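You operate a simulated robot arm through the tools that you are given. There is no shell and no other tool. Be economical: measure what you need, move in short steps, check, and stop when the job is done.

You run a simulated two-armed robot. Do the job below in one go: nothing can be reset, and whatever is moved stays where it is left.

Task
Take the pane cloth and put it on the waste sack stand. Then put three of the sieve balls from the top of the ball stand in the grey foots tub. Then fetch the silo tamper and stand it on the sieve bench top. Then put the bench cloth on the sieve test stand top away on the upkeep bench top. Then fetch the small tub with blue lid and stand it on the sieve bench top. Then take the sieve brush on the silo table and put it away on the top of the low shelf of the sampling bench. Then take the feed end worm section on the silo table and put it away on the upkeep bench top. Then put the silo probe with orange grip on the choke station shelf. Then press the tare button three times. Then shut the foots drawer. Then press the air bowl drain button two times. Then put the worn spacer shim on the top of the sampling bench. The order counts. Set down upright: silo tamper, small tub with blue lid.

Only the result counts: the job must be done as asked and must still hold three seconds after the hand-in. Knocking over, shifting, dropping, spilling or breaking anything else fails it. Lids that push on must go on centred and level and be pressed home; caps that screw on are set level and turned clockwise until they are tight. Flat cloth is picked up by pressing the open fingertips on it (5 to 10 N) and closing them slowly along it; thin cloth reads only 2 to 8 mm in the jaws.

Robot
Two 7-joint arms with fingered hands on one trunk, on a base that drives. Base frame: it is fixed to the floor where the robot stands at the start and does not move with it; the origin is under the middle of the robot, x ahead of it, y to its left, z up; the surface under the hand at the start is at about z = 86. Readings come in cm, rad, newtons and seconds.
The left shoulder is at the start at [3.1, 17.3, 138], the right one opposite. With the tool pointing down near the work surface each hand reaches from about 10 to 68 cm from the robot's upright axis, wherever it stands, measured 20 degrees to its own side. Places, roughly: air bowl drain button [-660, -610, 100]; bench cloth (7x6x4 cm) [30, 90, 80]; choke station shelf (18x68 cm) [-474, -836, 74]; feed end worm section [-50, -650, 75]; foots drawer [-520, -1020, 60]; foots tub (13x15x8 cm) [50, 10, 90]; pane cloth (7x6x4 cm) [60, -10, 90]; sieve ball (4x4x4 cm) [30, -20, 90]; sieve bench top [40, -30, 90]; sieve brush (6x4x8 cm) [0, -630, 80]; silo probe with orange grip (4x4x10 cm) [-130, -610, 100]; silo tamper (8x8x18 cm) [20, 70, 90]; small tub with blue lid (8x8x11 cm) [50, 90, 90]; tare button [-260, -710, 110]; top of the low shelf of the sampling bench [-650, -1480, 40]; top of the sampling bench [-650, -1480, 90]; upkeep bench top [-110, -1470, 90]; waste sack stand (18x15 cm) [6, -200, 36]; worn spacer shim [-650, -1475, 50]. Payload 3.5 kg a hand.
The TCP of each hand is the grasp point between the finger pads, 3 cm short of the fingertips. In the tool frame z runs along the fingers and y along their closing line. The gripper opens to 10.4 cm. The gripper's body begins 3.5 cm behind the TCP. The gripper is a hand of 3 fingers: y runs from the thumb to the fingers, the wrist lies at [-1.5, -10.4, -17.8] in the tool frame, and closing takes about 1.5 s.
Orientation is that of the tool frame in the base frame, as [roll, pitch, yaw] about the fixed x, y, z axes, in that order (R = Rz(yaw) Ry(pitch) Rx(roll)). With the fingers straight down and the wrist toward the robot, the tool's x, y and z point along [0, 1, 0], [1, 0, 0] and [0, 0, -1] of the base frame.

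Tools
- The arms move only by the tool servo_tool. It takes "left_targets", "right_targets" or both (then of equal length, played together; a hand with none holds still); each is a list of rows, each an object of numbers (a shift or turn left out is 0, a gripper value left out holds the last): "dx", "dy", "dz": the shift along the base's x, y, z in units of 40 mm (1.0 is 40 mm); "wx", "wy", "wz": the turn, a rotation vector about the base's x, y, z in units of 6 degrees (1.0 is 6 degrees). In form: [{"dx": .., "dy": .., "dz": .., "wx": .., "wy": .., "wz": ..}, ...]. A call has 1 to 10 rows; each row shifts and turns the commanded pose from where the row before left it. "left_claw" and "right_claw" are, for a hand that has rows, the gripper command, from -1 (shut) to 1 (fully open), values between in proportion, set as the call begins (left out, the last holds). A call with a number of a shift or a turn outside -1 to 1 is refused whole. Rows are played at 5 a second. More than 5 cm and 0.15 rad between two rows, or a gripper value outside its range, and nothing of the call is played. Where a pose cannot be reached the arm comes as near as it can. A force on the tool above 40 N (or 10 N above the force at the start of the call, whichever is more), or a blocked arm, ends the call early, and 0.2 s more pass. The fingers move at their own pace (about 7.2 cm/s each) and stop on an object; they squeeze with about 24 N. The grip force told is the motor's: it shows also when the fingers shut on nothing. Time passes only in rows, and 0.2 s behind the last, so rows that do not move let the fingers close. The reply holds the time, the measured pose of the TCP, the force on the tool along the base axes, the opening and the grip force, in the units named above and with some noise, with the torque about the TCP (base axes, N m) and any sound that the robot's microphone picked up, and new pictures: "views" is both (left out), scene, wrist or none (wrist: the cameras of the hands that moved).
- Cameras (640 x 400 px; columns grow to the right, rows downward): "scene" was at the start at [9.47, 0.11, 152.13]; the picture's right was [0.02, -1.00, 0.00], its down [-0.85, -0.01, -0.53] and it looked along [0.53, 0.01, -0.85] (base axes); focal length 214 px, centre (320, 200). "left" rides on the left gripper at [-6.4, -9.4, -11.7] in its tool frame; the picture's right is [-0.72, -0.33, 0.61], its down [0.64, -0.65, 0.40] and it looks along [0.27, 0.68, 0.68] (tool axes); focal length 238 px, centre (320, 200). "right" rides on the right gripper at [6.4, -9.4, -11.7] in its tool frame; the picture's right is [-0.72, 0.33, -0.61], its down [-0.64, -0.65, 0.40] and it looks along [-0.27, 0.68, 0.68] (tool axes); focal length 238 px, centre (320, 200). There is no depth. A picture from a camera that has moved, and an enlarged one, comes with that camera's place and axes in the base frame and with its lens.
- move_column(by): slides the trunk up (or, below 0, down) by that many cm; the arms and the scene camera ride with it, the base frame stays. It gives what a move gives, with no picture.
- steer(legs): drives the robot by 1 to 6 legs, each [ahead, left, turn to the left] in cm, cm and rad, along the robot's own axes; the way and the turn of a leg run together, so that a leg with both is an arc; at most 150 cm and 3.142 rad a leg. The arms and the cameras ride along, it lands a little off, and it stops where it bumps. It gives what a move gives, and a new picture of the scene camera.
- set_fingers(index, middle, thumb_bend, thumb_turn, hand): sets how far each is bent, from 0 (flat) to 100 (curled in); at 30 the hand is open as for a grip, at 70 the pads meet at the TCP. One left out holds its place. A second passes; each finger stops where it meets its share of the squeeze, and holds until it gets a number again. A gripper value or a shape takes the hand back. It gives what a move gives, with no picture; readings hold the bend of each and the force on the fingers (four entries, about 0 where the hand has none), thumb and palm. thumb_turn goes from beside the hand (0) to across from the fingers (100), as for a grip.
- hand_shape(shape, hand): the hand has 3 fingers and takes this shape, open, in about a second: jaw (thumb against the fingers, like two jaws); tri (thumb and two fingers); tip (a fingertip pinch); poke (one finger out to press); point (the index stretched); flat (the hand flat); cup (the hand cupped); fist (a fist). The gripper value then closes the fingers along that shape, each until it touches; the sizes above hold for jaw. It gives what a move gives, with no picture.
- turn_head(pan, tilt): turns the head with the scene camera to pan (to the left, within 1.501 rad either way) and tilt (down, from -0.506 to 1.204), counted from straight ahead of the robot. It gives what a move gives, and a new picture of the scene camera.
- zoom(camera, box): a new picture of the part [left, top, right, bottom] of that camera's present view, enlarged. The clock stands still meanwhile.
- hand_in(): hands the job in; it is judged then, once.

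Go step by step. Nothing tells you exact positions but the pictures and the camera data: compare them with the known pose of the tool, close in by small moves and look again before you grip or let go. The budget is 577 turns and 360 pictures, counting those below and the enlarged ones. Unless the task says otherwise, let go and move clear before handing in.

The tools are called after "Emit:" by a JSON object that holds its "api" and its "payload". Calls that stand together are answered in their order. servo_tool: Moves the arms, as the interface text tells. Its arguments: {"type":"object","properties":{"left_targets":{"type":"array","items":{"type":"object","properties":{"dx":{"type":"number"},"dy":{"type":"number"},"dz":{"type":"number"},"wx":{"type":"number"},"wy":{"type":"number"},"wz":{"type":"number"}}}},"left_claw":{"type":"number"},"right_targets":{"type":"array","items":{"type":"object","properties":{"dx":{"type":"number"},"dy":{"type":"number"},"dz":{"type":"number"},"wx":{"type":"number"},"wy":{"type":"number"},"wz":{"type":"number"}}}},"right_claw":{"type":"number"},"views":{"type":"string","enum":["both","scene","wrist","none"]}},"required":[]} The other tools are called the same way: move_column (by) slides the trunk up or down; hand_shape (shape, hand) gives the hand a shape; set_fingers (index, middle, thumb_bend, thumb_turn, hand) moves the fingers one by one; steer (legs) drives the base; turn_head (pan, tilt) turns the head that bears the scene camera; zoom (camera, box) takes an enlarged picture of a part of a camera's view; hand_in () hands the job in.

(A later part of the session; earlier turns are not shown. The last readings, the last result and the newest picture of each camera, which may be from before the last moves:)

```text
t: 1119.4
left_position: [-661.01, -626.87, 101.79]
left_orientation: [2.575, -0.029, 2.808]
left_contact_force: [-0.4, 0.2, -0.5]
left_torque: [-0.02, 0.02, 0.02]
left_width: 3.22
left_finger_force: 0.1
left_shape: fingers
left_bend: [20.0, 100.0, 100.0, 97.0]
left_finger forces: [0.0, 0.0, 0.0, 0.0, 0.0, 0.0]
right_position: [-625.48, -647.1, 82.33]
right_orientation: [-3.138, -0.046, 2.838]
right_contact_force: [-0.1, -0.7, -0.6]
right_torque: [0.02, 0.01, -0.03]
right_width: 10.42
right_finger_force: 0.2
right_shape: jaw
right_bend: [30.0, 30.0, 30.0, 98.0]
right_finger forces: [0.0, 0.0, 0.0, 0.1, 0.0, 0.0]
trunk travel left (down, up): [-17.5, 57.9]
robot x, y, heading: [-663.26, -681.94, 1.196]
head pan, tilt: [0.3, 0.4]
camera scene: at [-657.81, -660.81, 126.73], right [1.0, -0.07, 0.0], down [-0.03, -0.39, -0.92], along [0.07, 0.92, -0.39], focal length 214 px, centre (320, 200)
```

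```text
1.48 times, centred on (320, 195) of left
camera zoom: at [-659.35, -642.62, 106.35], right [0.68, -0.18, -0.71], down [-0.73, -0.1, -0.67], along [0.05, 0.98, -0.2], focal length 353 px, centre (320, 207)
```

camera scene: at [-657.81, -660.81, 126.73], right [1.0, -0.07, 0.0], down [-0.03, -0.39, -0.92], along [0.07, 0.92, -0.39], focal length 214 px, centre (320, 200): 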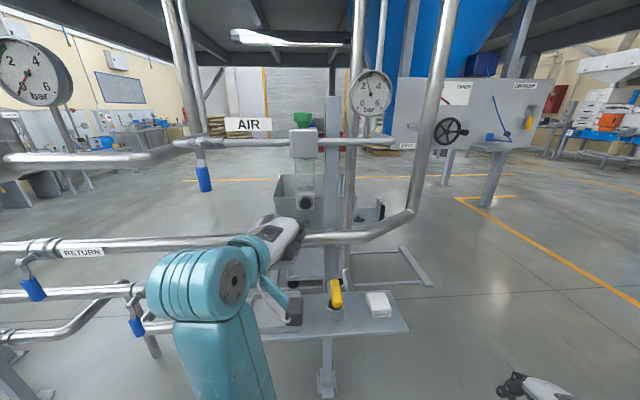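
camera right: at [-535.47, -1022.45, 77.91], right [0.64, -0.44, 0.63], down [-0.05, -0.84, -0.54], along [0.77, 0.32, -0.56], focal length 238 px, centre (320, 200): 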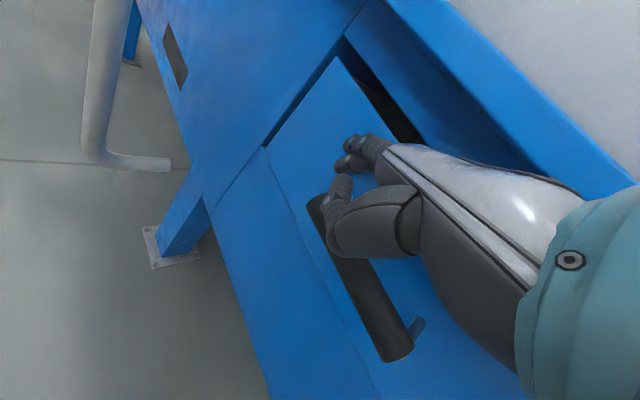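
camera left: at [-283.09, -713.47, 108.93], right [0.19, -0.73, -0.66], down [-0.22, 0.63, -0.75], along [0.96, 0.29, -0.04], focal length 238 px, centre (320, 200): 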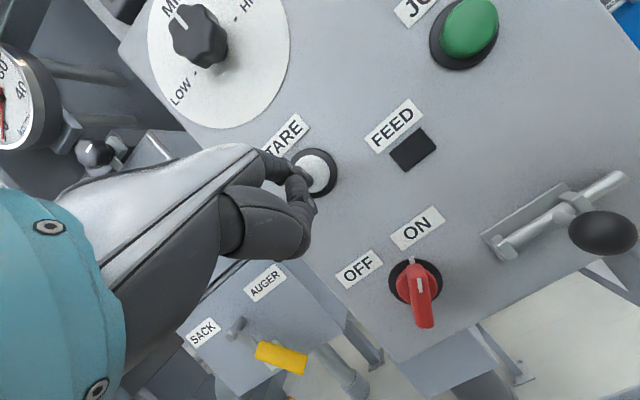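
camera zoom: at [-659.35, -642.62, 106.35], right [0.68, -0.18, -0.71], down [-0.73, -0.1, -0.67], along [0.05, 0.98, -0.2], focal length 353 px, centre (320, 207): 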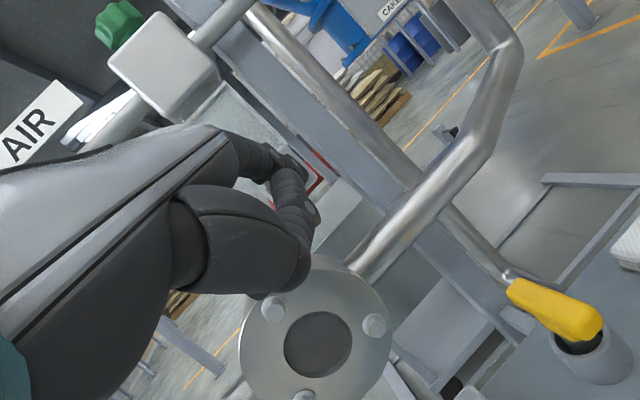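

Emit:
{"api": "servo_tool", "payload": {"left_targets": [{"dy": 0.8, "dz": 0.15, "dx": -0.06}, {"dy": 0.8}, {"dy": 0.6}], "views": "none"}}

Emit:
{"api": "zoom", "payload": {"camera": "scene", "box": [250, 150, 370, 260]}}

```text
t: 1120.2
left_position: [-661.21, -618.15, 102.43]
left_orientation: [2.576, -0.028, 2.809]
left_contact_force: [0.1, 0.1, 0.3]
left_torque: [-0.01, 0.01, 0.0]
left_width: 3.27
left_finger_force: 0.1
left_shape: fingers
left_bend: [20.0, 100.0, 100.0, 97.0]
left_finger forces: [0.1, 0.0, 0.1, 0.0, 0.1, 0.1]
right_position: [-625.46, -647.22, 82.38]
right_orientation: [-3.14, -0.045, 2.838]
right_contact_force: [0.9, -1.1, -0.6]
right_torque: [0.0, 0.0, -0.02]
right_width: 10.39
right_finger_force: 0.0
right_shape: jaw
right_bend: [30.0, 30.0, 30.0, 98.0]
right_finger forces: [0.0, 0.0, 0.1, 0.0, 0.0, 0.0]
trunk travel left (down, up): [-17.5, 57.9]
robot x, y, heading: [-663.33, -681.53, 1.195]
head pan, tilt: [0.3, 0.4]
```

```text
3.64 times, centred on (310, 205) of scene
camera zoom: at [-657.82, -660.84, 126.74], right [1.0, -0.07, 0.0], down [-0.03, -0.39, -0.92], along [0.07, 0.92, -0.39], focal length 780 px, centre (356, 182)
```

zoom: 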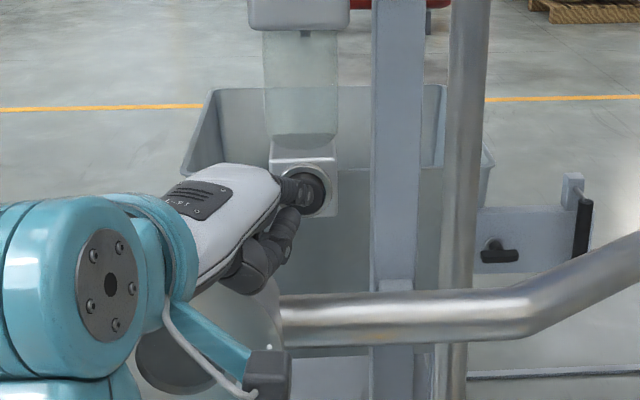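

The fingertip is right in front of the button. Press.

Emit:
{"api": "servo_tool", "payload": {"left_targets": [{"dy": 0.3}, {"dy": 0.25}, {}], "views": "none"}}

```text
t: 1121.0
left_position: [-661.14, -616.12, 102.64]
left_orientation: [2.574, -0.029, 2.811]
left_contact_force: [-2.1, -9.8, 3.3]
left_torque: [0.46, -0.12, -0.15]
left_width: 3.19
left_finger_force: 4.6
left_shape: fingers
left_bend: [21.0, 100.0, 100.0, 97.0]
left_finger forces: [9.3, 0.0, 0.1, 0.0, 0.1, 0.0]
right_position: [-625.31, -647.23, 82.45]
right_orientation: [-3.14, -0.046, 2.839]
right_contact_force: [-0.6, 0.2, -0.5]
right_torque: [0.0, -0.01, -0.03]
right_width: 10.4
right_finger_force: 0.1
right_shape: jaw
right_bend: [30.0, 30.0, 30.0, 98.0]
right_finger forces: [0.0, 0.1, 0.0, 0.0, 0.0, 0.1]
trunk travel left (down, up): [-17.5, 57.9]
robot x, y, heading: [-663.37, -681.99, 1.198]
head pan, tilt: [0.3, 0.4]
heard: click
```

Click 1. Release and press again.

Emit:
{"api": "servo_tool", "payload": {"left_targets": [{"dy": -0.4}, {"dy": -0.3}, {}, {}], "views": "none"}}

Emit:
{"api": "servo_tool", "payload": {"left_targets": [{"dy": 0.4}, {"dy": 0.3}, {}], "views": "none"}}

Emit:
{"api": "servo_tool", "payload": {"left_targets": [{"dy": -0.5}, {"dy": -0.8}, {"dy": -0.8}, {"dy": -0.8}], "views": "none"}}

```text
t: 1122.0
left_position: [-661.22, -618.79, 102.46]
left_orientation: [2.577, -0.028, 2.809]
left_contact_force: [-1.0, -0.5, -0.1]
left_torque: [-0.04, 0.03, -0.01]
left_width: 3.24
left_finger_force: 0.1
left_shape: fingers
left_bend: [20.0, 100.0, 100.0, 97.0]
left_finger forces: [0.0, 0.0, 0.0, 0.1, 0.0, 0.0]
right_position: [-625.39, -647.11, 82.44]
right_orientation: [-3.139, -0.045, 2.838]
right_contact_force: [-0.2, -0.7, 0.3]
right_torque: [-0.03, 0.0, 0.02]
right_width: 10.4
right_finger_force: 0.0
right_shape: jaw
right_bend: [30.0, 30.0, 30.0, 98.0]
right_finger forces: [0.1, 0.0, 0.0, 0.0, 0.1, 0.0]
trunk travel left (down, up): [-17.5, 57.9]
robot x, y, heading: [-663.16, -681.47, 1.203]
head pan, tilt: [0.3, 0.4]
```

```text
t: 1122.8
left_position: [-661.26, -616.02, 102.59]
left_orientation: [2.574, -0.028, 2.808]
left_contact_force: [0.0, -9.4, 2.4]
left_torque: [0.37, -0.08, -0.24]
left_width: 3.14
left_finger_force: 4.1
left_shape: fingers
left_bend: [21.0, 100.0, 100.0, 97.0]
left_finger forces: [10.0, 0.0, 0.1, 0.1, 0.0, 0.1]
right_position: [-625.33, -647.32, 82.48]
right_orientation: [-3.14, -0.046, 2.837]
right_contact_force: [-0.5, -0.4, 0.4]
right_torque: [-0.01, 0.01, 0.0]
right_width: 10.39
right_finger_force: 0.1
right_shape: jaw
right_bend: [30.0, 30.0, 30.0, 98.0]
right_finger forces: [0.0, 0.0, 0.0, 0.1, 0.0, 0.0]
trunk travel left (down, up): [-17.5, 57.9]
robot x, y, heading: [-663.25, -681.58, 1.202]
head pan, tilt: [0.3, 0.4]
heard: click
```

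```text
t: 1123.8
left_position: [-660.92, -627.21, 102.64]
left_orientation: [2.574, -0.029, 2.809]
left_contact_force: [0.8, 0.8, -0.3]
left_torque: [0.02, 0.01, 0.0]
left_width: 3.26
left_finger_force: 0.2
left_shape: fingers
left_bend: [20.0, 100.0, 100.0, 97.0]
left_finger forces: [0.0, 0.1, 0.0, 0.1, 0.1, 0.1]
left hand out of reach, approached as far as the arm can: row 4
right_position: [-625.4, -647.19, 82.36]
right_orientation: [-3.138, -0.046, 2.837]
right_contact_force: [0.4, -0.9, -0.1]
right_torque: [-0.01, -0.01, -0.02]
right_width: 10.36
right_finger_force: 0.1
right_shape: jaw
right_bend: [30.0, 30.0, 30.0, 98.0]
right_finger forces: [0.0, 0.0, 0.0, 0.0, 0.0, 0.0]
trunk travel left (down, up): [-17.5, 57.9]
robot x, y, heading: [-663.34, -681.78, 1.198]
head pan, tilt: [0.3, 0.4]
```

Drain button pressed twice. Now for the shim: restore the trunk and drive round to the sampling bench in a few calls.

Emit:
{"api": "steer", "payload": {"legs": [[-30, -14, 0], [0, 0, -2.768], [47, 21, 0], [0, 118, 0], [0, 118, 0], [-54, 40, 0]]}}

Emit:
{"api": "move_column", "payload": {"by": 30}}

Emit:
{"api": "hand_shape", "payload": {"hand": "left", "shape": "jaw"}}

```text
t: 1149.6
left_position: [-345.85, -755.02, 102.54]
left_orientation: [2.576, -0.028, 0.06]
left_contact_force: [-0.2, -1.1, 0.2]
left_torque: [0.0, -0.01, 0.01]
left_width: 3.23
left_finger_force: 0.1
left_shape: fingers
left_bend: [20.0, 100.0, 100.0, 97.0]
left_finger forces: [0.0, 0.0, 0.0, 0.0, 0.1, 0.0]
right_position: [-386.3, -750.17, 82.48]
right_orientation: [-3.139, -0.045, 0.09]
right_contact_force: [-1.1, -0.3, -0.4]
right_torque: [0.03, -0.02, -0.02]
right_width: 10.4
right_finger_force: 0.1
right_shape: jaw
right_bend: [30.0, 30.0, 30.0, 98.0]
right_finger forces: [0.0, 0.1, 0.0, 0.0, 0.0, 0.0]
trunk travel left (down, up): [-17.5, 57.9]
robot x, y, heading: [-364.71, -703.85, -1.552]
head pan, tilt: [0.3, 0.4]
camera scene: at [-361.12, -725.1, 126.75], right [-0.95, -0.32, 0.0], down [-0.12, 0.37, -0.92], along [0.29, -0.87, -0.39], focal length 214 px, centre (320, 200)
```

scene: 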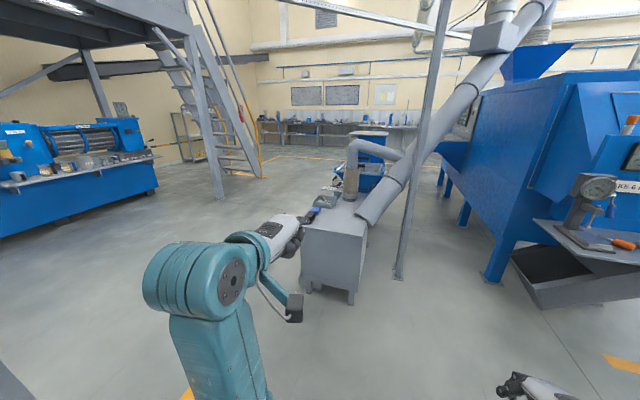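

```text
t: 1152.6
left_position: [-345.84, -755.18, 132.52]
left_orientation: [2.578, -0.028, 0.06]
left_contact_force: [0.8, -0.1, 0.0]
left_torque: [-0.02, -0.02, 0.0]
left_width: 3.26
left_finger_force: 0.0
left_shape: fingers
left_bend: [20.0, 100.0, 100.0, 97.0]
left_finger forces: [0.1, 0.1, 0.0, 0.1, 0.1, 0.1]
right_position: [-386.29, -750.33, 112.38]
right_orientation: [-3.136, -0.046, 0.088]
right_contact_force: [0.5, 0.6, 0.3]
right_torque: [0.0, 0.0, 0.01]
right_width: 10.37
right_finger_force: 0.1
right_shape: jaw
right_bend: [30.0, 30.0, 30.0, 98.0]
right_finger forces: [0.0, 0.0, 0.0, 0.1, 0.0, 0.0]
trunk travel left (down, up): [-47.5, 27.9]
robot x, y, heading: [-364.82, -703.76, -1.554]
head pan, tilt: [0.3, 0.4]
```

```text
t: 1153.5
left_position: [-345.84, -755.13, 132.61]
left_orientation: [2.577, -0.03, 0.061]
left_contact_force: [-0.1, -0.8, -0.4]
left_torque: [-0.03, -0.02, 0.01]
left_width: 10.38
left_finger_force: 0.1
left_shape: jaw
left_bend: [30.0, 30.0, 30.0, 97.0]
left_finger forces: [0.0, 0.0, 0.0, 0.0, 0.1, 0.1]
right_position: [-386.29, -750.29, 112.43]
right_orientation: [-3.138, -0.045, 0.088]
right_contact_force: [-0.3, 0.2, 0.0]
right_torque: [0.04, 0.01, 0.01]
right_width: 10.38
right_finger_force: 0.0
right_shape: jaw
right_bend: [30.0, 30.0, 30.0, 98.0]
right_finger forces: [0.0, 0.0, 0.0, 0.1, 0.0, 0.1]
trunk travel left (down, up): [-47.5, 27.9]
robot x, y, heading: [-364.6, -703.84, -1.552]
head pan, tilt: [0.3, 0.4]
```

Emit:
{"api": "steer", "payload": {"legs": [[22, 46, 0], [65, 41, 0], [65, 41, 0], [141, 28, -0.018], [149, 0, 0], [149, 0, 0]]}}

Emit:
{"api": "steer", "payload": {"legs": [[38, 0, 0], [0, -149, 0], [0, -149, 0], [0, -140, 0], [0, 0, 0.38]]}}

```text
t: 1184.7
left_position: [-194.1, -1343.47, 132.68]
left_orientation: [2.577, -0.029, 0.006]
left_contact_force: [1.0, 0.2, 0.4]
left_torque: [-0.04, -0.01, 0.01]
left_width: 10.35
left_finger_force: 0.1
left_shape: jaw
left_bend: [30.0, 30.0, 30.0, 97.0]
left_finger forces: [0.0, 0.0, 0.1, 0.1, 0.1, 0.1]
right_position: [-234.39, -1336.46, 112.4]
right_orientation: [-3.138, -0.046, 0.034]
right_contact_force: [-0.5, -0.5, -0.7]
right_torque: [-0.01, -0.01, -0.01]
right_width: 10.4
right_finger_force: 0.0
right_shape: jaw
right_bend: [30.0, 30.0, 30.0, 98.0]
right_finger forces: [0.0, 0.1, 0.0, 0.0, 0.0, 0.1]
trunk travel left (down, up): [-47.5, 27.9]
robot x, y, heading: [-210.23, -1291.07, -1.605]
head pan, tilt: [0.3, 0.4]
camera scene: at [-207.52, -1302.57, 157.27], right [-0.96, -0.26, 0.0], down [-0.1, 0.38, -0.92], along [0.24, -0.89, -0.39], focal length 214 px, centre (320, 200)
```

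scene: 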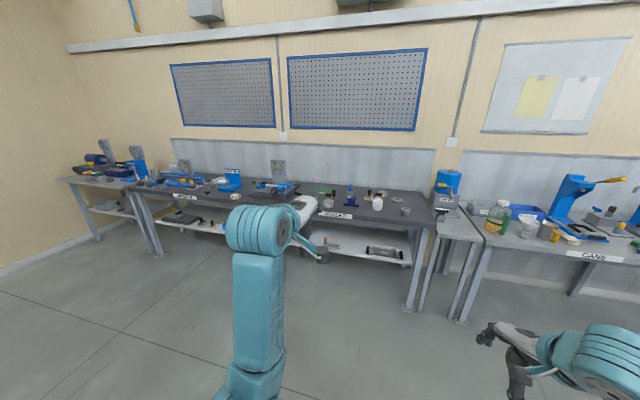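

```text
t: 1208.8
left_position: [-615.44, -1356.51, 132.55]
left_orientation: [2.577, -0.027, 0.364]
left_contact_force: [-0.5, 0.5, 1.3]
left_torque: [0.0, -0.02, 0.03]
left_width: 10.37
left_finger_force: 0.0
left_shape: jaw
left_bend: [30.0, 30.0, 30.0, 97.0]
left_finger forces: [0.1, 0.1, 0.0, 0.1, 0.1, 0.0]
right_position: [-655.52, -1364.07, 112.36]
right_orientation: [-3.138, -0.046, 0.394]
right_contact_force: [-1.2, -0.3, -0.5]
right_torque: [-0.01, -0.02, -0.02]
right_width: 10.38
right_finger_force: 0.1
right_shape: jaw
right_bend: [30.0, 30.0, 30.0, 98.0]
right_finger forces: [0.0, 0.0, 0.0, 0.1, 0.1, 0.0]
trunk travel left (down, up): [-47.5, 27.9]
robot x, y, heading: [-648.84, -1313.38, -1.243]
head pan, tilt: [0.3, 0.4]
camera scene: at [-642.37, -1322.97, 157.27], right [-0.81, -0.59, 0.0], down [-0.23, 0.32, -0.92], along [0.54, -0.75, -0.39], focal length 214 px, centre (320, 200)
```

scene: 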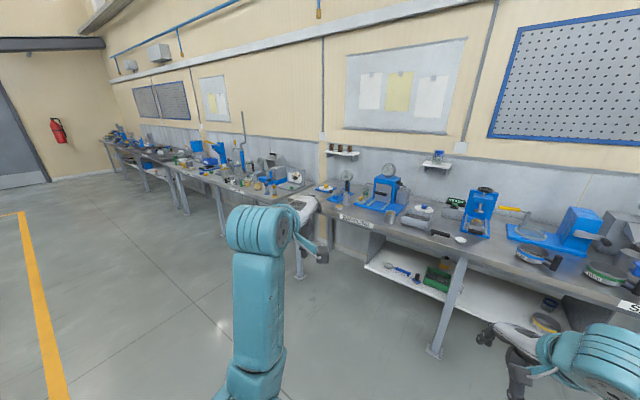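

Emit:
{"api": "move_column", "payload": {"by": -40}}

Emit:
{"api": "turn_head", "payload": {"pan": -0.4, "tilt": 0.5}}

Emit:
{"api": "zoom", "payload": {"camera": "scene", "box": [250, 150, 410, 270]}}

```text
t: 1212.6
left_position: [-614.27, -1359.93, 86.66]
left_orientation: [2.718, -0.032, 0.362]
left_contact_force: [0.1, -0.3, -0.6]
left_torque: [0.0, -0.04, -0.01]
left_width: 10.35
left_finger_force: 0.0
left_shape: jaw
left_bend: [30.0, 30.0, 30.0, 97.0]
left_finger forces: [0.0, 0.0, 0.0, 0.1, 0.0, 0.0]
right_position: [-655.47, -1364.4, 70.7]
right_orientation: [-3.087, -0.051, 0.391]
right_contact_force: [0.5, -0.3, -0.2]
right_torque: [0.01, 0.01, 0.02]
right_width: 10.4
right_finger_force: 0.0
right_shape: jaw
right_bend: [30.0, 30.0, 30.0, 98.0]
right_finger forces: [0.1, 0.1, 0.0, 0.0, 0.0, 0.1]
trunk travel left (down, up): [-7.5, 67.9]
robot x, y, heading: [-648.62, -1313.49, -1.243]
head pan, tilt: [0.3, 0.4]
```

```text
t: 1213.7
left_position: [-614.38, -1359.87, 86.62]
left_orientation: [2.718, -0.034, 0.362]
left_contact_force: [0.2, 0.3, -0.1]
left_torque: [0.01, 0.0, -0.02]
left_width: 10.36
left_finger_force: 0.0
left_shape: jaw
left_bend: [30.0, 30.0, 30.0, 97.0]
left_finger forces: [0.0, 0.0, 0.1, 0.0, 0.1, 0.1]
right_position: [-655.44, -1364.41, 70.62]
right_orientation: [-3.084, -0.048, 0.392]
right_contact_force: [-0.2, 0.1, -0.5]
right_torque: [-0.01, 0.04, -0.01]
right_width: 10.38
right_finger_force: 0.0
right_shape: jaw
right_bend: [30.0, 30.0, 30.0, 98.0]
right_finger forces: [0.0, 0.1, 0.1, 0.0, 0.0, 0.0]
trunk travel left (down, up): [-7.5, 67.9]
robot x, y, heading: [-648.89, -1312.84, -1.245]
head pan, tilt: [-0.4, 0.499]
camera scene: at [-643.38, -1339.54, 115.26], right [-1.0, 0.07, 0.0], down [0.03, 0.48, -0.88], along [-0.06, -0.88, -0.48], focal length 214 px, centre (320, 200)
```

scene: 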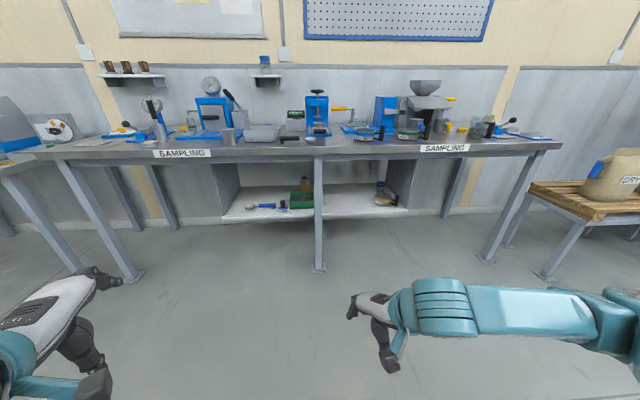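

```text
3.33 times, centred on (330, 210) of scene
camera zoom: at [-643.38, -1339.54, 115.26], right [-1.0, 0.07, 0.0], down [0.03, 0.48, -0.88], along [-0.06, -0.88, -0.48], focal length 715 px, centre (287, 167)
```

zoom: 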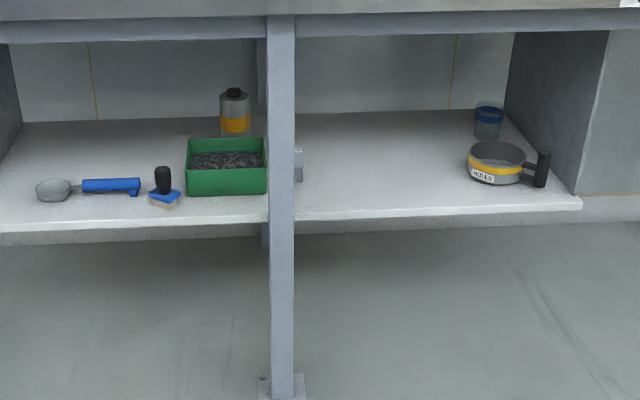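

The shim stands just behind the middle leg, near [-653, -1470], z 40–47. I raise the left hand clear, lower fully, and approach from the right side of the leg.

Emit:
{"api": "move_column", "payload": {"by": -7}}

Emit:
{"api": "servo_tool", "payload": {"left_targets": [{"dz": 0.9, "dy": 0.3}, {"dz": 0.9, "dy": 0.3}, {"dz": 0.9, "dy": 0.3}, {"dz": 0.9}, {"dz": 0.9}, {"dz": 0.9}, {"dz": 0.9}], "views": "none"}}

Emit:
{"api": "steer", "payload": {"legs": [[0, 0, 0.295], [46, -76, 0]]}}

Emit:
{"api": "zoom", "payload": {"camera": "right", "box": [0, 0, 640, 400]}}

```text
t: 1214.8
left_position: [-613.72, -1361.72, 75.88]
left_orientation: [2.805, -0.037, 0.361]
left_contact_force: [-0.5, 0.4, 0.5]
left_torque: [0.01, 0.02, 0.04]
left_width: 10.37
left_finger_force: 0.0
left_shape: jaw
left_bend: [30.0, 30.0, 30.0, 97.0]
left_finger forces: [0.0, 0.0, 0.0, 0.1, 0.0, 0.0]
right_position: [-655.21, -1364.9, 60.5]
right_orientation: [-2.983, -0.054, 0.387]
right_contact_force: [-0.2, -0.4, 0.6]
right_torque: [-0.03, -0.02, 0.03]
right_width: 10.37
right_finger_force: 0.1
right_shape: jaw
right_bend: [30.0, 30.0, 30.0, 98.0]
right_finger forces: [0.1, 0.0, 0.0, 0.1, 0.1, 0.0]
trunk travel left (down, up): [-0.5, 74.9]
robot x, y, heading: [-649.06, -1313.0, -1.246]
head pan, tilt: [-0.4, 0.499]
```

```text
t: 1216.4
left_position: [-610.9, -1369.66, 91.78]
left_orientation: [2.806, -0.037, 0.36]
left_contact_force: [-1.0, 0.4, 0.0]
left_torque: [0.01, -0.01, 0.03]
left_width: 10.37
left_finger_force: 0.1
left_shape: jaw
left_bend: [30.0, 30.0, 30.0, 97.0]
left_finger forces: [0.0, 0.0, 0.0, 0.0, 0.0, 0.1]
left hand out of reach, approached as far as the arm can: row 1, 2, 3, 4, 5, 6, 7
right_position: [-655.25, -1364.92, 60.42]
right_orientation: [-2.985, -0.055, 0.387]
right_contact_force: [0.1, 0.5, 0.3]
right_torque: [-0.02, -0.02, -0.01]
right_width: 10.37
right_finger_force: 0.1
right_shape: jaw
right_bend: [30.0, 30.0, 30.0, 98.0]
right_finger forces: [0.0, 0.0, 0.0, 0.1, 0.0, 0.0]
trunk travel left (down, up): [-0.5, 74.9]
robot x, y, heading: [-648.88, -1313.2, -1.247]
head pan, tilt: [-0.4, 0.499]
```

```text
t: 1221.8
left_position: [-630.96, -1435.47, 92.03]
left_orientation: [2.802, -0.03, 0.64]
left_contact_force: [0.2, 0.2, -0.1]
left_torque: [0.02, -0.01, -0.03]
left_width: 10.38
left_finger_force: 0.0
left_shape: jaw
left_bend: [30.0, 30.0, 30.0, 97.0]
left_finger forces: [0.0, 0.1, 0.0, 0.1, 0.1, 0.0]
right_position: [-674.73, -1442.19, 60.36]
right_orientation: [-2.966, -0.065, 0.682]
right_contact_force: [0.6, -0.7, 0.4]
right_torque: [-0.01, -0.02, -0.02]
right_width: 10.36
right_finger_force: 0.0
right_shape: jaw
right_bend: [30.0, 30.0, 30.0, 98.0]
right_finger forces: [0.0, 0.0, 0.0, 0.1, 0.0, 0.1]
trunk travel left (down, up): [-0.5, 74.9]
robot x, y, heading: [-683.41, -1392.61, -0.965]
head pan, tilt: [-0.4, 0.499]
stopped in leg 2: the robot was blocked; the commanded pose is now the measured one
camera scene: at [-667.99, -1418.98, 107.99], right [-0.98, -0.21, 0.01], down [-0.1, 0.46, -0.88], along [0.18, -0.86, -0.47], focal length 214 px, centre (320, 200)
```

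scene: 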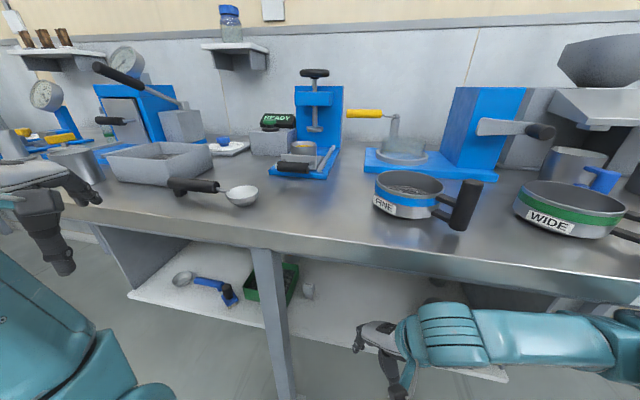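

```text
1.00 times, centred on (320, 200) of right (not enlarged: the box is as wide or as high as the picture)
camera zoom: at [-675.05, -1433.27, 73.8], right [-0.32, -0.81, 0.5], down [-0.93, 0.16, -0.33], along [0.18, -0.57, -0.8], focal length 238 px, centre (320, 200)
```

zoom: 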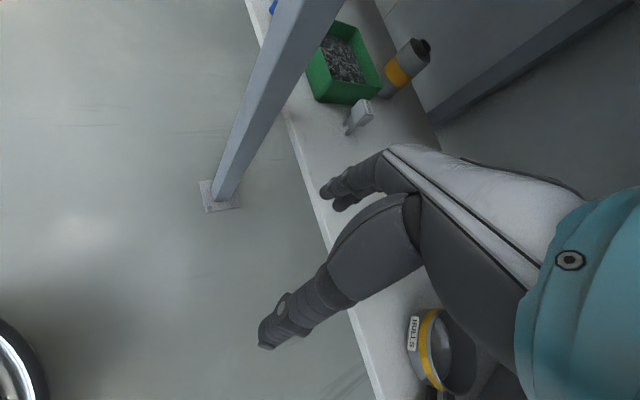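

The shim is at about [-653.2, -1469.2], z 40–47. Pull the left hand back and lower the right hand so neither touches the bench, then advance a little.

Emit:
{"api": "servo_tool", "payload": {"left_targets": [{"dx": -0.55, "dy": 0.8}, {"dx": -0.55, "dy": 0.8}, {"dx": -0.55, "dy": 0.8}, {"dx": -0.55, "dy": 0.8}, {"dx": -0.55, "dy": 0.8}], "right_targets": [{"dz": -0.7}, {"dz": -0.7, "wx": -0.6, "wy": -0.4}, {"dz": -0.7, "wx": -0.6, "wy": -0.4}, {"dz": -0.5}, {}], "right_claw": 0.4, "views": "none"}}

```text
t: 1223.0
left_position: [-635.65, -1430.6, 82.59]
left_orientation: [2.803, -0.038, 0.642]
left_contact_force: [-0.5, -0.1, -0.2]
left_torque: [0.0, 0.02, 0.01]
left_width: 10.39
left_finger_force: 0.1
left_shape: jaw
left_bend: [30.0, 30.0, 30.0, 97.0]
left_finger forces: [0.0, 0.0, 0.0, 0.1, 0.0, 0.0]
left hand out of reach, approached as far as the arm can: row 1, 2, 3, 4, 5
right_position: [-674.91, -1442.87, 53.14]
right_orientation: [-3.061, -0.067, 0.692]
right_contact_force: [0.0, 0.1, 1.1]
right_torque: [-0.01, -0.02, 0.03]
right_width: 7.32
right_finger_force: 0.0
right_shape: jaw
right_bend: [27.0, 37.0, 58.0, 99.0]
right_finger forces: [0.0, 0.0, 0.0, 0.0, 0.0, 0.0]
right hand out of reach, approached as far as the arm can: row 3, 4
trunk travel left (down, up): [-0.5, 74.9]
robot x, y, heading: [-683.43, -1392.45, -0.958]
head pan, tilt: [-0.4, 0.499]
```

Emit:
{"api": "servo_tool", "payload": {"left_targets": [{"wx": 0.82, "wy": 0.57}, {"wx": 0.82, "wy": 0.57}, {"wx": 0.82, "wy": 0.57}, {"dx": -0.55, "dy": 0.8}, {"dx": -0.55, "dy": 0.8}, {"dx": -0.55, "dy": 0.8}, {"dx": -0.55, "dy": 0.8}], "views": "none"}}

```text
t: 1224.6
left_position: [-638.28, -1425.94, 71.05]
left_orientation: [3.079, -0.065, 0.646]
left_contact_force: [0.1, -0.6, 0.0]
left_torque: [0.0, 0.01, 0.0]
left_width: 10.39
left_finger_force: 0.0
left_shape: jaw
left_bend: [30.0, 30.0, 30.0, 97.0]
left_finger forces: [0.1, 0.0, 0.1, 0.0, 0.0, 0.0]
left hand out of reach, approached as far as the arm can: row 1, 2, 3, 4, 5, 6, 7
right_position: [-674.84, -1443.0, 53.29]
right_orientation: [-3.062, -0.068, 0.691]
right_contact_force: [0.2, -0.2, 0.5]
right_torque: [-0.01, -0.01, -0.02]
right_width: 7.29
right_finger_force: 0.0
right_shape: jaw
right_bend: [27.0, 37.0, 58.0, 99.0]
right_finger forces: [0.1, 0.0, 0.0, 0.0, 0.0, 0.1]
trunk travel left (down, up): [-0.5, 74.9]
robot x, y, heading: [-683.16, -1392.7, -0.961]
head pan, tilt: [-0.4, 0.499]
```

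Emit:
{"api": "servo_tool", "payload": {"left_targets": [{"dz": -0.8}, {"dz": -0.8}, {"dz": -0.8}, {"dz": -0.8}], "right_targets": [{"dz": -0.2}, {}, {}, {}], "left_claw": -1, "views": "none"}}

Emit:
{"api": "steer", "payload": {"legs": [[16, 0, 0]]}}

```text
t: 1225.2
left_position: [-636.37, -1428.57, 71.51]
left_orientation: [2.939, -0.065, 0.649]
left_contact_force: [0.5, -0.1, -1.0]
left_torque: [0.0, 0.0, -0.03]
left_width: 2.58
left_finger_force: 0.1
left_shape: jaw
left_bend: [74.0, 56.0, 74.0, 100.0]
left_finger forces: [0.0, 0.0, 0.0, 0.0, 0.0, 0.0]
right_position: [-674.83, -1442.89, 52.53]
right_orientation: [-3.057, -0.07, 0.691]
right_contact_force: [0.4, 0.7, -0.5]
right_torque: [0.01, -0.03, 0.01]
right_width: 7.29
right_finger_force: 0.1
right_shape: jaw
right_bend: [27.0, 37.0, 58.0, 99.0]
right_finger forces: [0.0, 0.0, 0.1, 0.0, 0.0, 0.0]
trunk travel left (down, up): [-0.5, 74.9]
robot x, y, heading: [-683.5, -1392.73, -0.965]
head pan, tilt: [-0.4, 0.499]
stopped in row 2 (left hand): the arm was blocked; the commanded pose is now the measured one
```

```text
t: 1226.7
left_position: [-627.49, -1441.72, 71.7]
left_orientation: [2.937, -0.067, 0.646]
left_contact_force: [0.6, 0.1, 0.2]
left_torque: [0.0, -0.01, -0.02]
left_width: 0.0
left_finger_force: 24.5
left_shape: jaw
left_bend: [70.0, 70.0, 47.0, 100.0]
left_finger forces: [0.1, 0.1, 0.1, 0.1, 0.0, 0.0]
right_position: [-666.11, -1455.39, 52.57]
right_orientation: [-3.054, -0.08, 0.686]
right_contact_force: [-0.3, -0.1, -0.3]
right_torque: [0.01, 0.0, 0.01]
right_width: 7.31
right_finger_force: 0.1
right_shape: jaw
right_bend: [27.0, 37.0, 58.0, 99.0]
right_finger forces: [0.0, 0.1, 0.1, 0.0, 0.1, 0.1]
trunk travel left (down, up): [-0.5, 74.9]
robot x, y, heading: [-674.08, -1405.18, -0.967]
head pan, tilt: [-0.4, 0.499]
stopped in leg 1: the robot was blocked; the commanded pose is now the measured one
camera scene: at [-659.57, -1432.86, 107.82], right [-0.98, -0.2, 0.0], down [-0.1, 0.47, -0.88], along [0.18, -0.86, -0.48], focal length 214 px, centre (320, 200)
```

scene: 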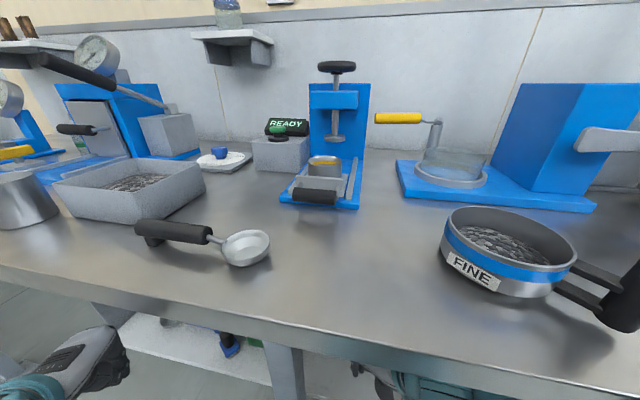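

Emit:
{"api": "servo_tool", "payload": {"right_targets": [{"dx": 0.6, "dy": -0.65}, {"dx": 0.6, "dy": -0.65}, {"dx": 0.6, "dy": -0.65}, {"dx": 0.6, "dy": -0.65}, {"dx": 0.5, "dy": -0.5}], "views": "wrist"}}

```text
t: 1228.1
left_position: [-632.21, -1445.81, 72.32]
left_orientation: [2.926, -0.067, 0.536]
left_contact_force: [0.4, 0.0, -0.5]
left_torque: [-0.01, -0.01, -0.01]
left_width: 0.0
left_finger_force: 24.1
left_shape: jaw
left_bend: [70.0, 70.0, 47.0, 100.0]
left_finger forces: [0.0, 0.0, 0.1, 0.0, 0.0, 0.1]
right_position: [-664.59, -1463.47, 46.79]
right_orientation: [-2.908, -0.094, 0.563]
right_contact_force: [0.0, -0.1, 0.1]
right_torque: [0.01, 0.06, 0.02]
right_width: 7.3
right_finger_force: 0.0
right_shape: jaw
right_bend: [27.0, 37.0, 58.0, 99.0]
right_finger forces: [0.0, 0.1, 0.1, 0.0, 0.0, 0.0]
trunk travel left (down, up): [-0.5, 74.9]
robot x, y, heading: [-674.62, -1404.69, -1.079]
head pan, tilt: [-0.4, 0.499]
stopped in row 5 (right hand): the arm was blocked; the commanded pose is now the measured one
camera right: at [-663.71, -1455.38, 60.74], right [-0.4, -0.8, 0.45], down [-0.91, 0.29, -0.3], along [0.11, -0.53, -0.84], focal length 238 px, centre (320, 200)
```

right: 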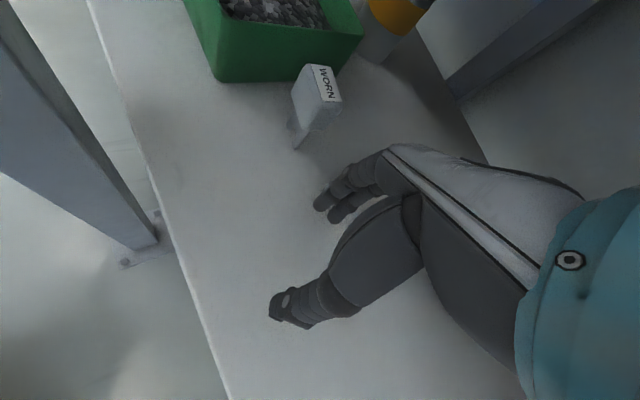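

The left hand is blocking at the bench edge. I back out to re-tuck the left arm lower and closer.

Emit:
{"api": "steer", "payload": {"legs": [[-36, 0, 0]]}}

Emit:
{"api": "servo_tool", "payload": {"left_targets": [{"wx": 0.7, "wy": 0.38, "dz": -0.3}, {"wx": 0.7, "wy": 0.38, "dz": -0.6}, {"wx": 0.4, "wy": 0.2, "dz": -0.7}, {"dz": -0.7}, {"dz": -0.7}, {"dx": -0.1, "dy": 0.7}, {"dx": -0.1, "dy": 0.7}, {"dx": -0.1, "dy": 0.7}], "views": "none"}}

```text
t: 1230.4
left_position: [-648.57, -1414.72, 71.31]
left_orientation: [2.94, -0.066, 0.539]
left_contact_force: [0.1, -0.3, -0.4]
left_torque: [-0.03, 0.03, 0.04]
left_width: 0.0
left_finger_force: 24.3
left_shape: jaw
left_bend: [70.0, 70.0, 47.0, 100.0]
left_finger forces: [0.1, 0.0, 0.0, 0.1, 0.1, 0.0]
right_position: [-681.01, -1432.8, 46.31]
right_orientation: [-2.905, -0.089, 0.567]
right_contact_force: [-0.5, 0.8, -0.2]
right_torque: [-0.02, 0.0, -0.03]
right_width: 7.34
right_finger_force: 0.1
right_shape: jaw
right_bend: [27.0, 37.0, 58.0, 99.0]
right_finger forces: [0.0, 0.1, 0.0, 0.0, 0.0, 0.1]
trunk travel left (down, up): [-0.5, 74.9]
robot x, y, heading: [-690.91, -1374.03, -1.073]
head pan, tilt: [-0.4, 0.499]
camera scene: at [-679.49, -1402.75, 107.73], right [-1.0, -0.1, 0.0], down [-0.05, 0.48, -0.88], along [0.09, -0.87, -0.48], focal length 214 px, centre (320, 200)
```

scene: 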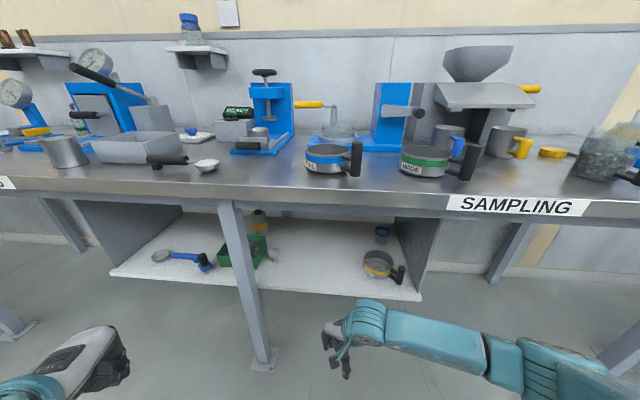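

```text
t: 1232.4
left_position: [-647.31, -1408.52, 62.67]
left_orientation: [3.049, -0.105, 0.542]
left_contact_force: [0.0, -0.4, -0.1]
left_torque: [0.0, 0.0, 0.03]
left_width: 0.0
left_finger_force: 23.8
left_shape: jaw
left_bend: [70.0, 70.0, 47.0, 100.0]
left_finger forces: [0.0, 0.1, 0.1, 0.1, 0.0, 0.1]
right_position: [-681.04, -1432.76, 46.34]
right_orientation: [-2.906, -0.09, 0.566]
right_contact_force: [-0.4, -0.4, 0.3]
right_torque: [-0.02, -0.02, 0.0]
right_width: 7.31
right_finger_force: 0.0
right_shape: jaw
right_bend: [27.0, 37.0, 58.0, 99.0]
right_finger forces: [0.0, 0.1, 0.0, 0.0, 0.1, 0.0]
trunk travel left (down, up): [-0.5, 74.9]
robot x, y, heading: [-691.68, -1374.07, -1.074]
head pan, tilt: [-0.4, 0.499]
stopped in row 8 (left hand): the arm was blocked; the commanded pose is now the measured one
```

Emit:
{"api": "servo_tool", "payload": {"right_targets": [{"dz": 0.8}, {"dz": 0.8}], "views": "none"}}

Emit:
{"api": "steer", "payload": {"legs": [[43, 6.5, 0]]}}

Emit:
{"api": "zoom", "payload": {"camera": "right", "box": [0, 0, 640, 400]}}

```text
t: 1233.0
left_position: [-647.28, -1408.42, 62.57]
left_orientation: [3.048, -0.104, 0.538]
left_contact_force: [-0.3, 0.7, 0.5]
left_torque: [-0.02, 0.01, -0.01]
left_width: 0.0
left_finger_force: 24.0
left_shape: jaw
left_bend: [70.0, 70.0, 47.0, 100.0]
left_finger forces: [0.1, 0.1, 0.0, 0.1, 0.0, 0.0]
right_position: [-681.03, -1432.92, 52.85]
right_orientation: [-2.902, -0.09, 0.567]
right_contact_force: [0.3, 0.1, -0.1]
right_torque: [0.02, 0.03, 0.0]
right_width: 7.3
right_finger_force: 0.1
right_shape: jaw
right_bend: [27.0, 37.0, 58.0, 99.0]
right_finger forces: [0.0, 0.0, 0.1, 0.1, 0.0, 0.0]
trunk travel left (down, up): [-0.5, 74.9]
robot x, y, heading: [-691.37, -1373.79, -1.07]
head pan, tilt: [-0.4, 0.499]
```

```text
t: 1235.2
left_position: [-626.4, -1436.52, 62.81]
left_orientation: [3.046, -0.107, 0.528]
left_contact_force: [-0.5, 0.5, 0.4]
left_torque: [0.03, 0.0, 0.01]
left_width: 0.0
left_finger_force: 24.5
left_shape: jaw
left_bend: [70.0, 70.0, 47.0, 100.0]
left_finger forces: [0.1, 0.0, 0.0, 0.0, 0.0, 0.0]
right_position: [-660.88, -1458.79, 51.14]
right_orientation: [-2.858, -0.098, 0.559]
right_contact_force: [-0.2, 0.9, -0.5]
right_torque: [0.01, -0.01, 0.02]
right_width: 7.3
right_finger_force: 0.1
right_shape: jaw
right_bend: [27.0, 37.0, 58.0, 99.0]
right_finger forces: [0.1, 0.1, 0.1, 0.0, 0.1, 0.0]
trunk travel left (down, up): [-0.5, 74.9]
robot x, y, heading: [-670.22, -1401.69, -1.08]
head pan, tilt: [-0.4, 0.499]
stopped in leg 1: the robot was blocked; the commanded pose is now the measured one
camera scene: at [-658.61, -1430.41, 107.87], right [-1.0, -0.09, 0.0], down [-0.04, 0.47, -0.88], along [0.08, -0.88, -0.48], focal length 214 px, centre (320, 200)
```

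scene: 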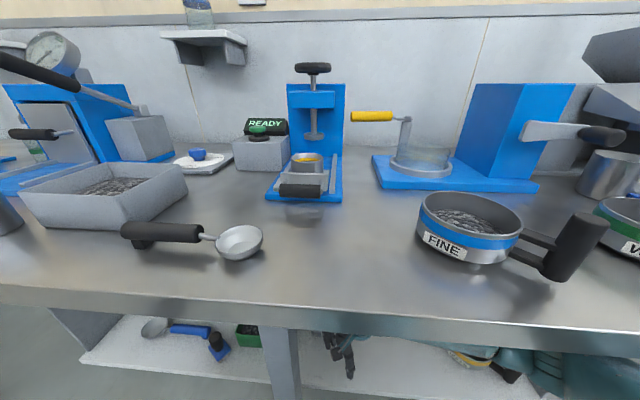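

```text
1.00 times, centred on (320, 200) of right (not enlarged: the box is as wide or as high as the picture)
camera zoom: at [-659.71, -1451.37, 65.47], right [-0.39, -0.82, 0.42], down [-0.91, 0.3, -0.27], along [0.09, -0.49, -0.86], focal length 238 px, centre (320, 200)
```

zoom: 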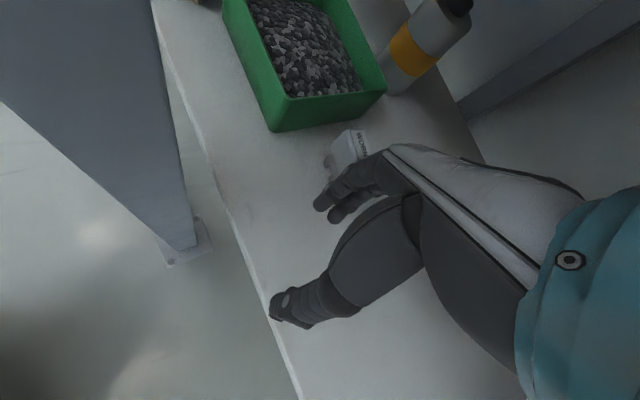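

Emit:
{"api": "servo_tool", "payload": {"right_targets": [{"wx": -0.78, "wy": -0.42}, {"wx": -0.78, "wy": -0.42}, {"wx": -0.7, "wy": -0.4}, {"dx": 0.35, "dy": -0.4}, {"dx": 0.35, "dy": -0.4}, {"dx": 0.35, "dy": -0.4}], "views": "none"}}

```text
t: 1236.6
left_position: [-626.72, -1436.6, 62.89]
left_orientation: [3.047, -0.111, 0.524]
left_contact_force: [-0.2, -0.7, 0.8]
left_torque: [0.04, 0.03, -0.02]
left_width: 0.02
left_finger_force: 24.2
left_shape: jaw
left_bend: [70.0, 70.0, 47.0, 100.0]
left_finger forces: [0.0, 0.0, 0.0, 0.0, 0.0, 0.1]
right_position: [-657.2, -1463.76, 50.98]
right_orientation: [-3.13, -0.084, 0.58]
right_contact_force: [0.4, 0.0, -0.6]
right_torque: [0.01, 0.0, 0.0]
right_width: 7.32
right_finger_force: 0.0
right_shape: jaw
right_bend: [27.0, 37.0, 58.0, 99.0]
right_finger forces: [0.0, 0.0, 0.0, 0.1, 0.1, 0.0]
trunk travel left (down, up): [-0.5, 74.9]
robot x, y, heading: [-670.18, -1401.66, -1.084]
head pan, tilt: [-0.4, 0.499]
```

Emit:
{"api": "servo_tool", "payload": {"right_targets": [{"dx": 0.4, "dy": -0.5}, {"dx": 0.4, "dy": -0.5}, {}], "views": "wrist"}}

```text
t: 1237.6
left_position: [-627.65, -1437.62, 63.0]
left_orientation: [3.042, -0.112, 0.503]
left_contact_force: [0.3, -0.2, 0.7]
left_torque: [-0.04, 0.01, -0.03]
left_width: 0.0
left_finger_force: 23.7
left_shape: jaw
left_bend: [70.0, 70.0, 47.0, 100.0]
left_finger forces: [0.1, 0.0, 0.1, 0.0, 0.0, 0.0]
right_position: [-656.79, -1465.65, 48.04]
right_orientation: [-3.066, -0.093, 0.548]
right_contact_force: [0.6, -0.1, 0.5]
right_torque: [0.04, 0.06, -0.01]
right_width: 7.27
right_finger_force: 0.0
right_shape: jaw
right_bend: [27.0, 37.0, 58.0, 99.0]
right_finger forces: [0.0, 0.1, 0.0, 0.1, 0.1, 0.1]
trunk travel left (down, up): [-0.5, 74.9]
robot x, y, heading: [-670.13, -1401.21, -1.113]
head pan, tilt: [-0.4, 0.499]
stopped in row 3 (right hand): the arm was blocked; the commanded pose is now the measured one
camera right: at [-656.75, -1455.8, 60.89], right [-0.46, -0.72, 0.52], down [-0.87, 0.27, -0.41], along [0.16, -0.64, -0.75], focal length 238 px, centre (320, 200)
```

right: 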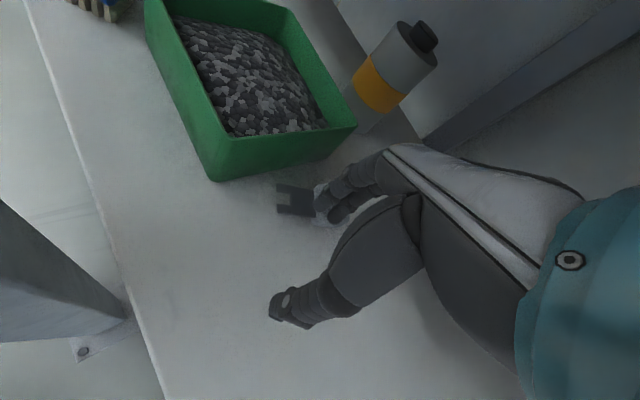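

Emit:
{"api": "servo_tool", "payload": {"right_targets": [{"dx": -0.15, "dy": 0.3, "dz": 0.3}, {"dz": 0.6}], "views": "none"}}

Emit:
{"api": "steer", "payload": {"legs": [[7.5, 3, 0.04]]}}

```text
t: 1238.4
left_position: [-627.06, -1437.34, 62.77]
left_orientation: [3.05, -0.111, 0.509]
left_contact_force: [-0.2, 0.7, -0.6]
left_torque: [0.0, 0.01, 0.01]
left_width: 0.01
left_finger_force: 23.9
left_shape: jaw
left_bend: [70.0, 70.0, 47.0, 100.0]
left_finger forces: [0.0, 0.0, 0.0, 0.0, 0.1, 0.0]
right_position: [-656.55, -1461.14, 48.63]
right_orientation: [-2.99, -0.114, 0.567]
right_contact_force: [-0.1, -0.7, 0.2]
right_torque: [-0.04, 0.01, 0.02]
right_width: 7.29
right_finger_force: 0.1
right_shape: jaw
right_bend: [27.0, 37.0, 58.0, 99.0]
right_finger forces: [0.1, 0.1, 0.0, 0.0, 0.0, 0.0]
trunk travel left (down, up): [-0.5, 74.9]
robot x, y, heading: [-669.91, -1401.71, -1.103]
head pan, tilt: [-0.4, 0.499]
stopped in row 2 (right hand): the arm was blocked; the commanded pose is now the measured one
```

```text
t: 1239.1
left_position: [-626.67, -1437.4, 62.76]
left_orientation: [3.048, -0.109, 0.51]
left_contact_force: [0.4, -0.2, 0.2]
left_torque: [0.0, 0.0, -0.01]
left_width: 0.0
left_finger_force: 24.0
left_shape: jaw
left_bend: [70.0, 70.0, 47.0, 100.0]
left_finger forces: [0.0, 0.0, 0.0, 0.0, 0.0, 0.0]
right_position: [-656.73, -1461.0, 48.39]
right_orientation: [-2.985, -0.107, 0.563]
right_contact_force: [0.5, 0.5, -0.8]
right_torque: [-0.03, -0.01, -0.04]
right_width: 7.29
right_finger_force: 0.1
right_shape: jaw
right_bend: [27.0, 37.0, 58.0, 99.0]
right_finger forces: [0.0, 0.1, 0.1, 0.0, 0.0, 0.0]
trunk travel left (down, up): [-0.5, 74.9]
robot x, y, heading: [-669.47, -1401.79, -1.109]
head pan, tilt: [-0.4, 0.499]
stopped in leg 1: the robot was blocked; the commanded pose is now the measured one
camera scene: at [-658.78, -1430.74, 107.83], right [-1.0, -0.07, 0.0], down [-0.03, 0.48, -0.88], along [0.06, -0.88, -0.48], focal length 214 px, centre (320, 200)
```

scene: 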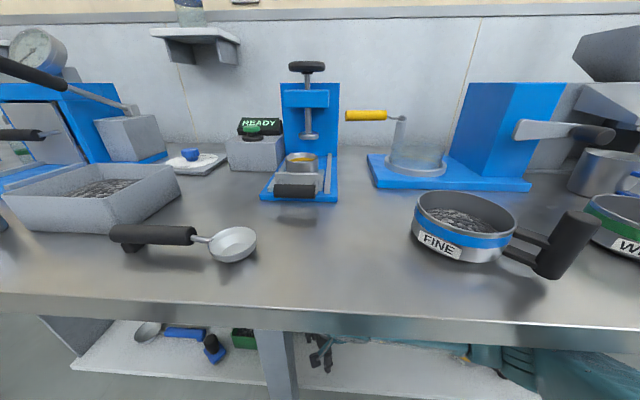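

The shim has tipped onto its side. The forearm cannot go deeper, so I'll press the open fingertips on it and drag it a few centimetres toward the front.

Emit:
{"api": "servo_tool", "payload": {"right_targets": [{"dx": 0.25, "dy": -0.45}, {"dx": 0.25, "dy": -0.45}, {"dz": -0.3}, {"dz": -0.3}], "right_claw": 1, "views": "wrist"}}

```text
t: 1240.1
left_position: [-627.78, -1437.52, 63.48]
left_orientation: [3.037, -0.122, 0.499]
left_contact_force: [-0.4, 0.5, 0.3]
left_torque: [0.01, 0.01, 0.0]
left_width: 0.0
left_finger_force: 23.8
left_shape: jaw
left_bend: [70.0, 70.0, 47.0, 100.0]
left_finger forces: [0.1, 0.1, 0.1, 0.1, 0.0, 0.2]
right_position: [-655.93, -1464.13, 45.87]
right_orientation: [-2.988, -0.127, 0.554]
right_contact_force: [-5.9, 3.7, 30.7]
right_torque: [-1.36, -0.68, -0.04]
right_width: 10.06
right_finger_force: 0.0
right_shape: jaw
right_bend: [30.0, 31.0, 30.0, 98.0]
right_finger forces: [14.3, 16.4, 0.1, 0.1, 0.0, 0.0]
trunk travel left (down, up): [-0.5, 74.9]
robot x, y, heading: [-669.75, -1401.13, -1.115]
head pan, tilt: [-0.4, 0.499]
camera right: at [-655.96, -1455.26, 59.57], right [-0.45, -0.77, 0.46], down [-0.88, 0.29, -0.38], along [0.16, -0.58, -0.8], focal length 238 px, centre (320, 200)
```

right: 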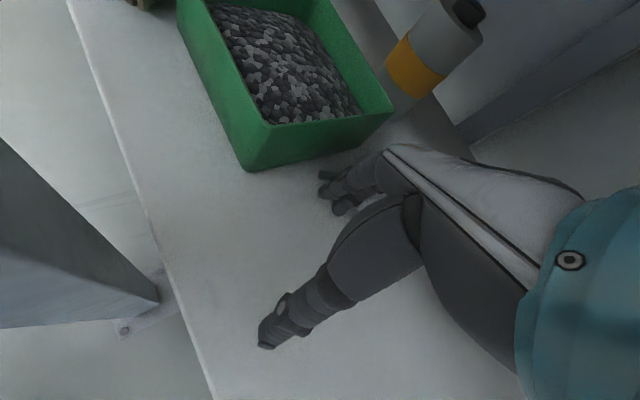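

Emit:
{"api": "servo_tool", "payload": {"right_targets": [{"dz": 0.04}, {"dx": -0.25, "dy": 0.4}, {"dx": -0.25, "dy": 0.4}, {"dx": -0.25, "dy": 0.4}, {"dx": -0.25, "dy": 0.4}, {"dx": -0.25, "dy": 0.4}], "views": "none"}}

```text
t: 1241.5
left_position: [-626.55, -1437.45, 62.77]
left_orientation: [3.049, -0.106, 0.508]
left_contact_force: [0.5, -0.4, -0.2]
left_torque: [0.01, -0.04, 0.0]
left_width: 0.02
left_finger_force: 24.1
left_shape: jaw
left_bend: [70.0, 70.0, 47.0, 100.0]
left_finger forces: [0.0, 0.1, 0.0, 0.1, 0.0, 0.0]
right_position: [-659.17, -1456.56, 46.15]
right_orientation: [-2.982, -0.11, 0.564]
right_contact_force: [0.5, -0.5, 0.5]
right_torque: [-0.02, -0.01, 0.0]
right_width: 10.39
right_finger_force: 0.1
right_shape: jaw
right_bend: [30.0, 30.0, 30.0, 98.0]
right_finger forces: [0.0, 0.0, 0.0, 0.1, 0.0, 0.0]
trunk travel left (down, up): [-0.5, 74.9]
robot x, y, heading: [-669.52, -1401.63, -1.108]
head pan, tilt: [-0.4, 0.499]
```

Emit:
{"api": "zoom", "payload": {"camera": "right", "box": [0, 0, 640, 400]}}

```text
1.00 times, centred on (320, 200) of right (not enlarged: the box is as wide or as high as the picture)
camera zoom: at [-659.13, -1447.66, 59.74], right [-0.43, -0.77, 0.47], down [-0.89, 0.28, -0.36], along [0.15, -0.57, -0.8], focal length 238 px, centre (320, 200)
```

zoom: 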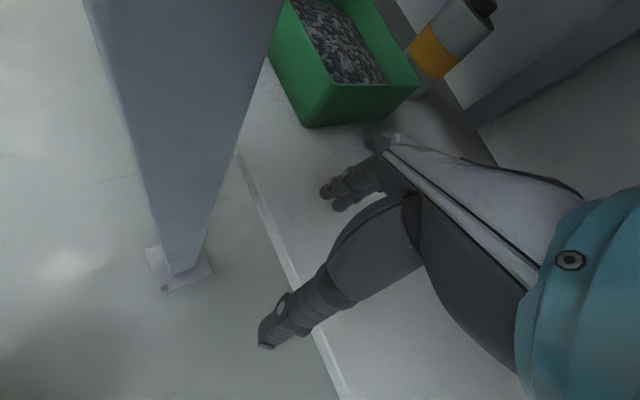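

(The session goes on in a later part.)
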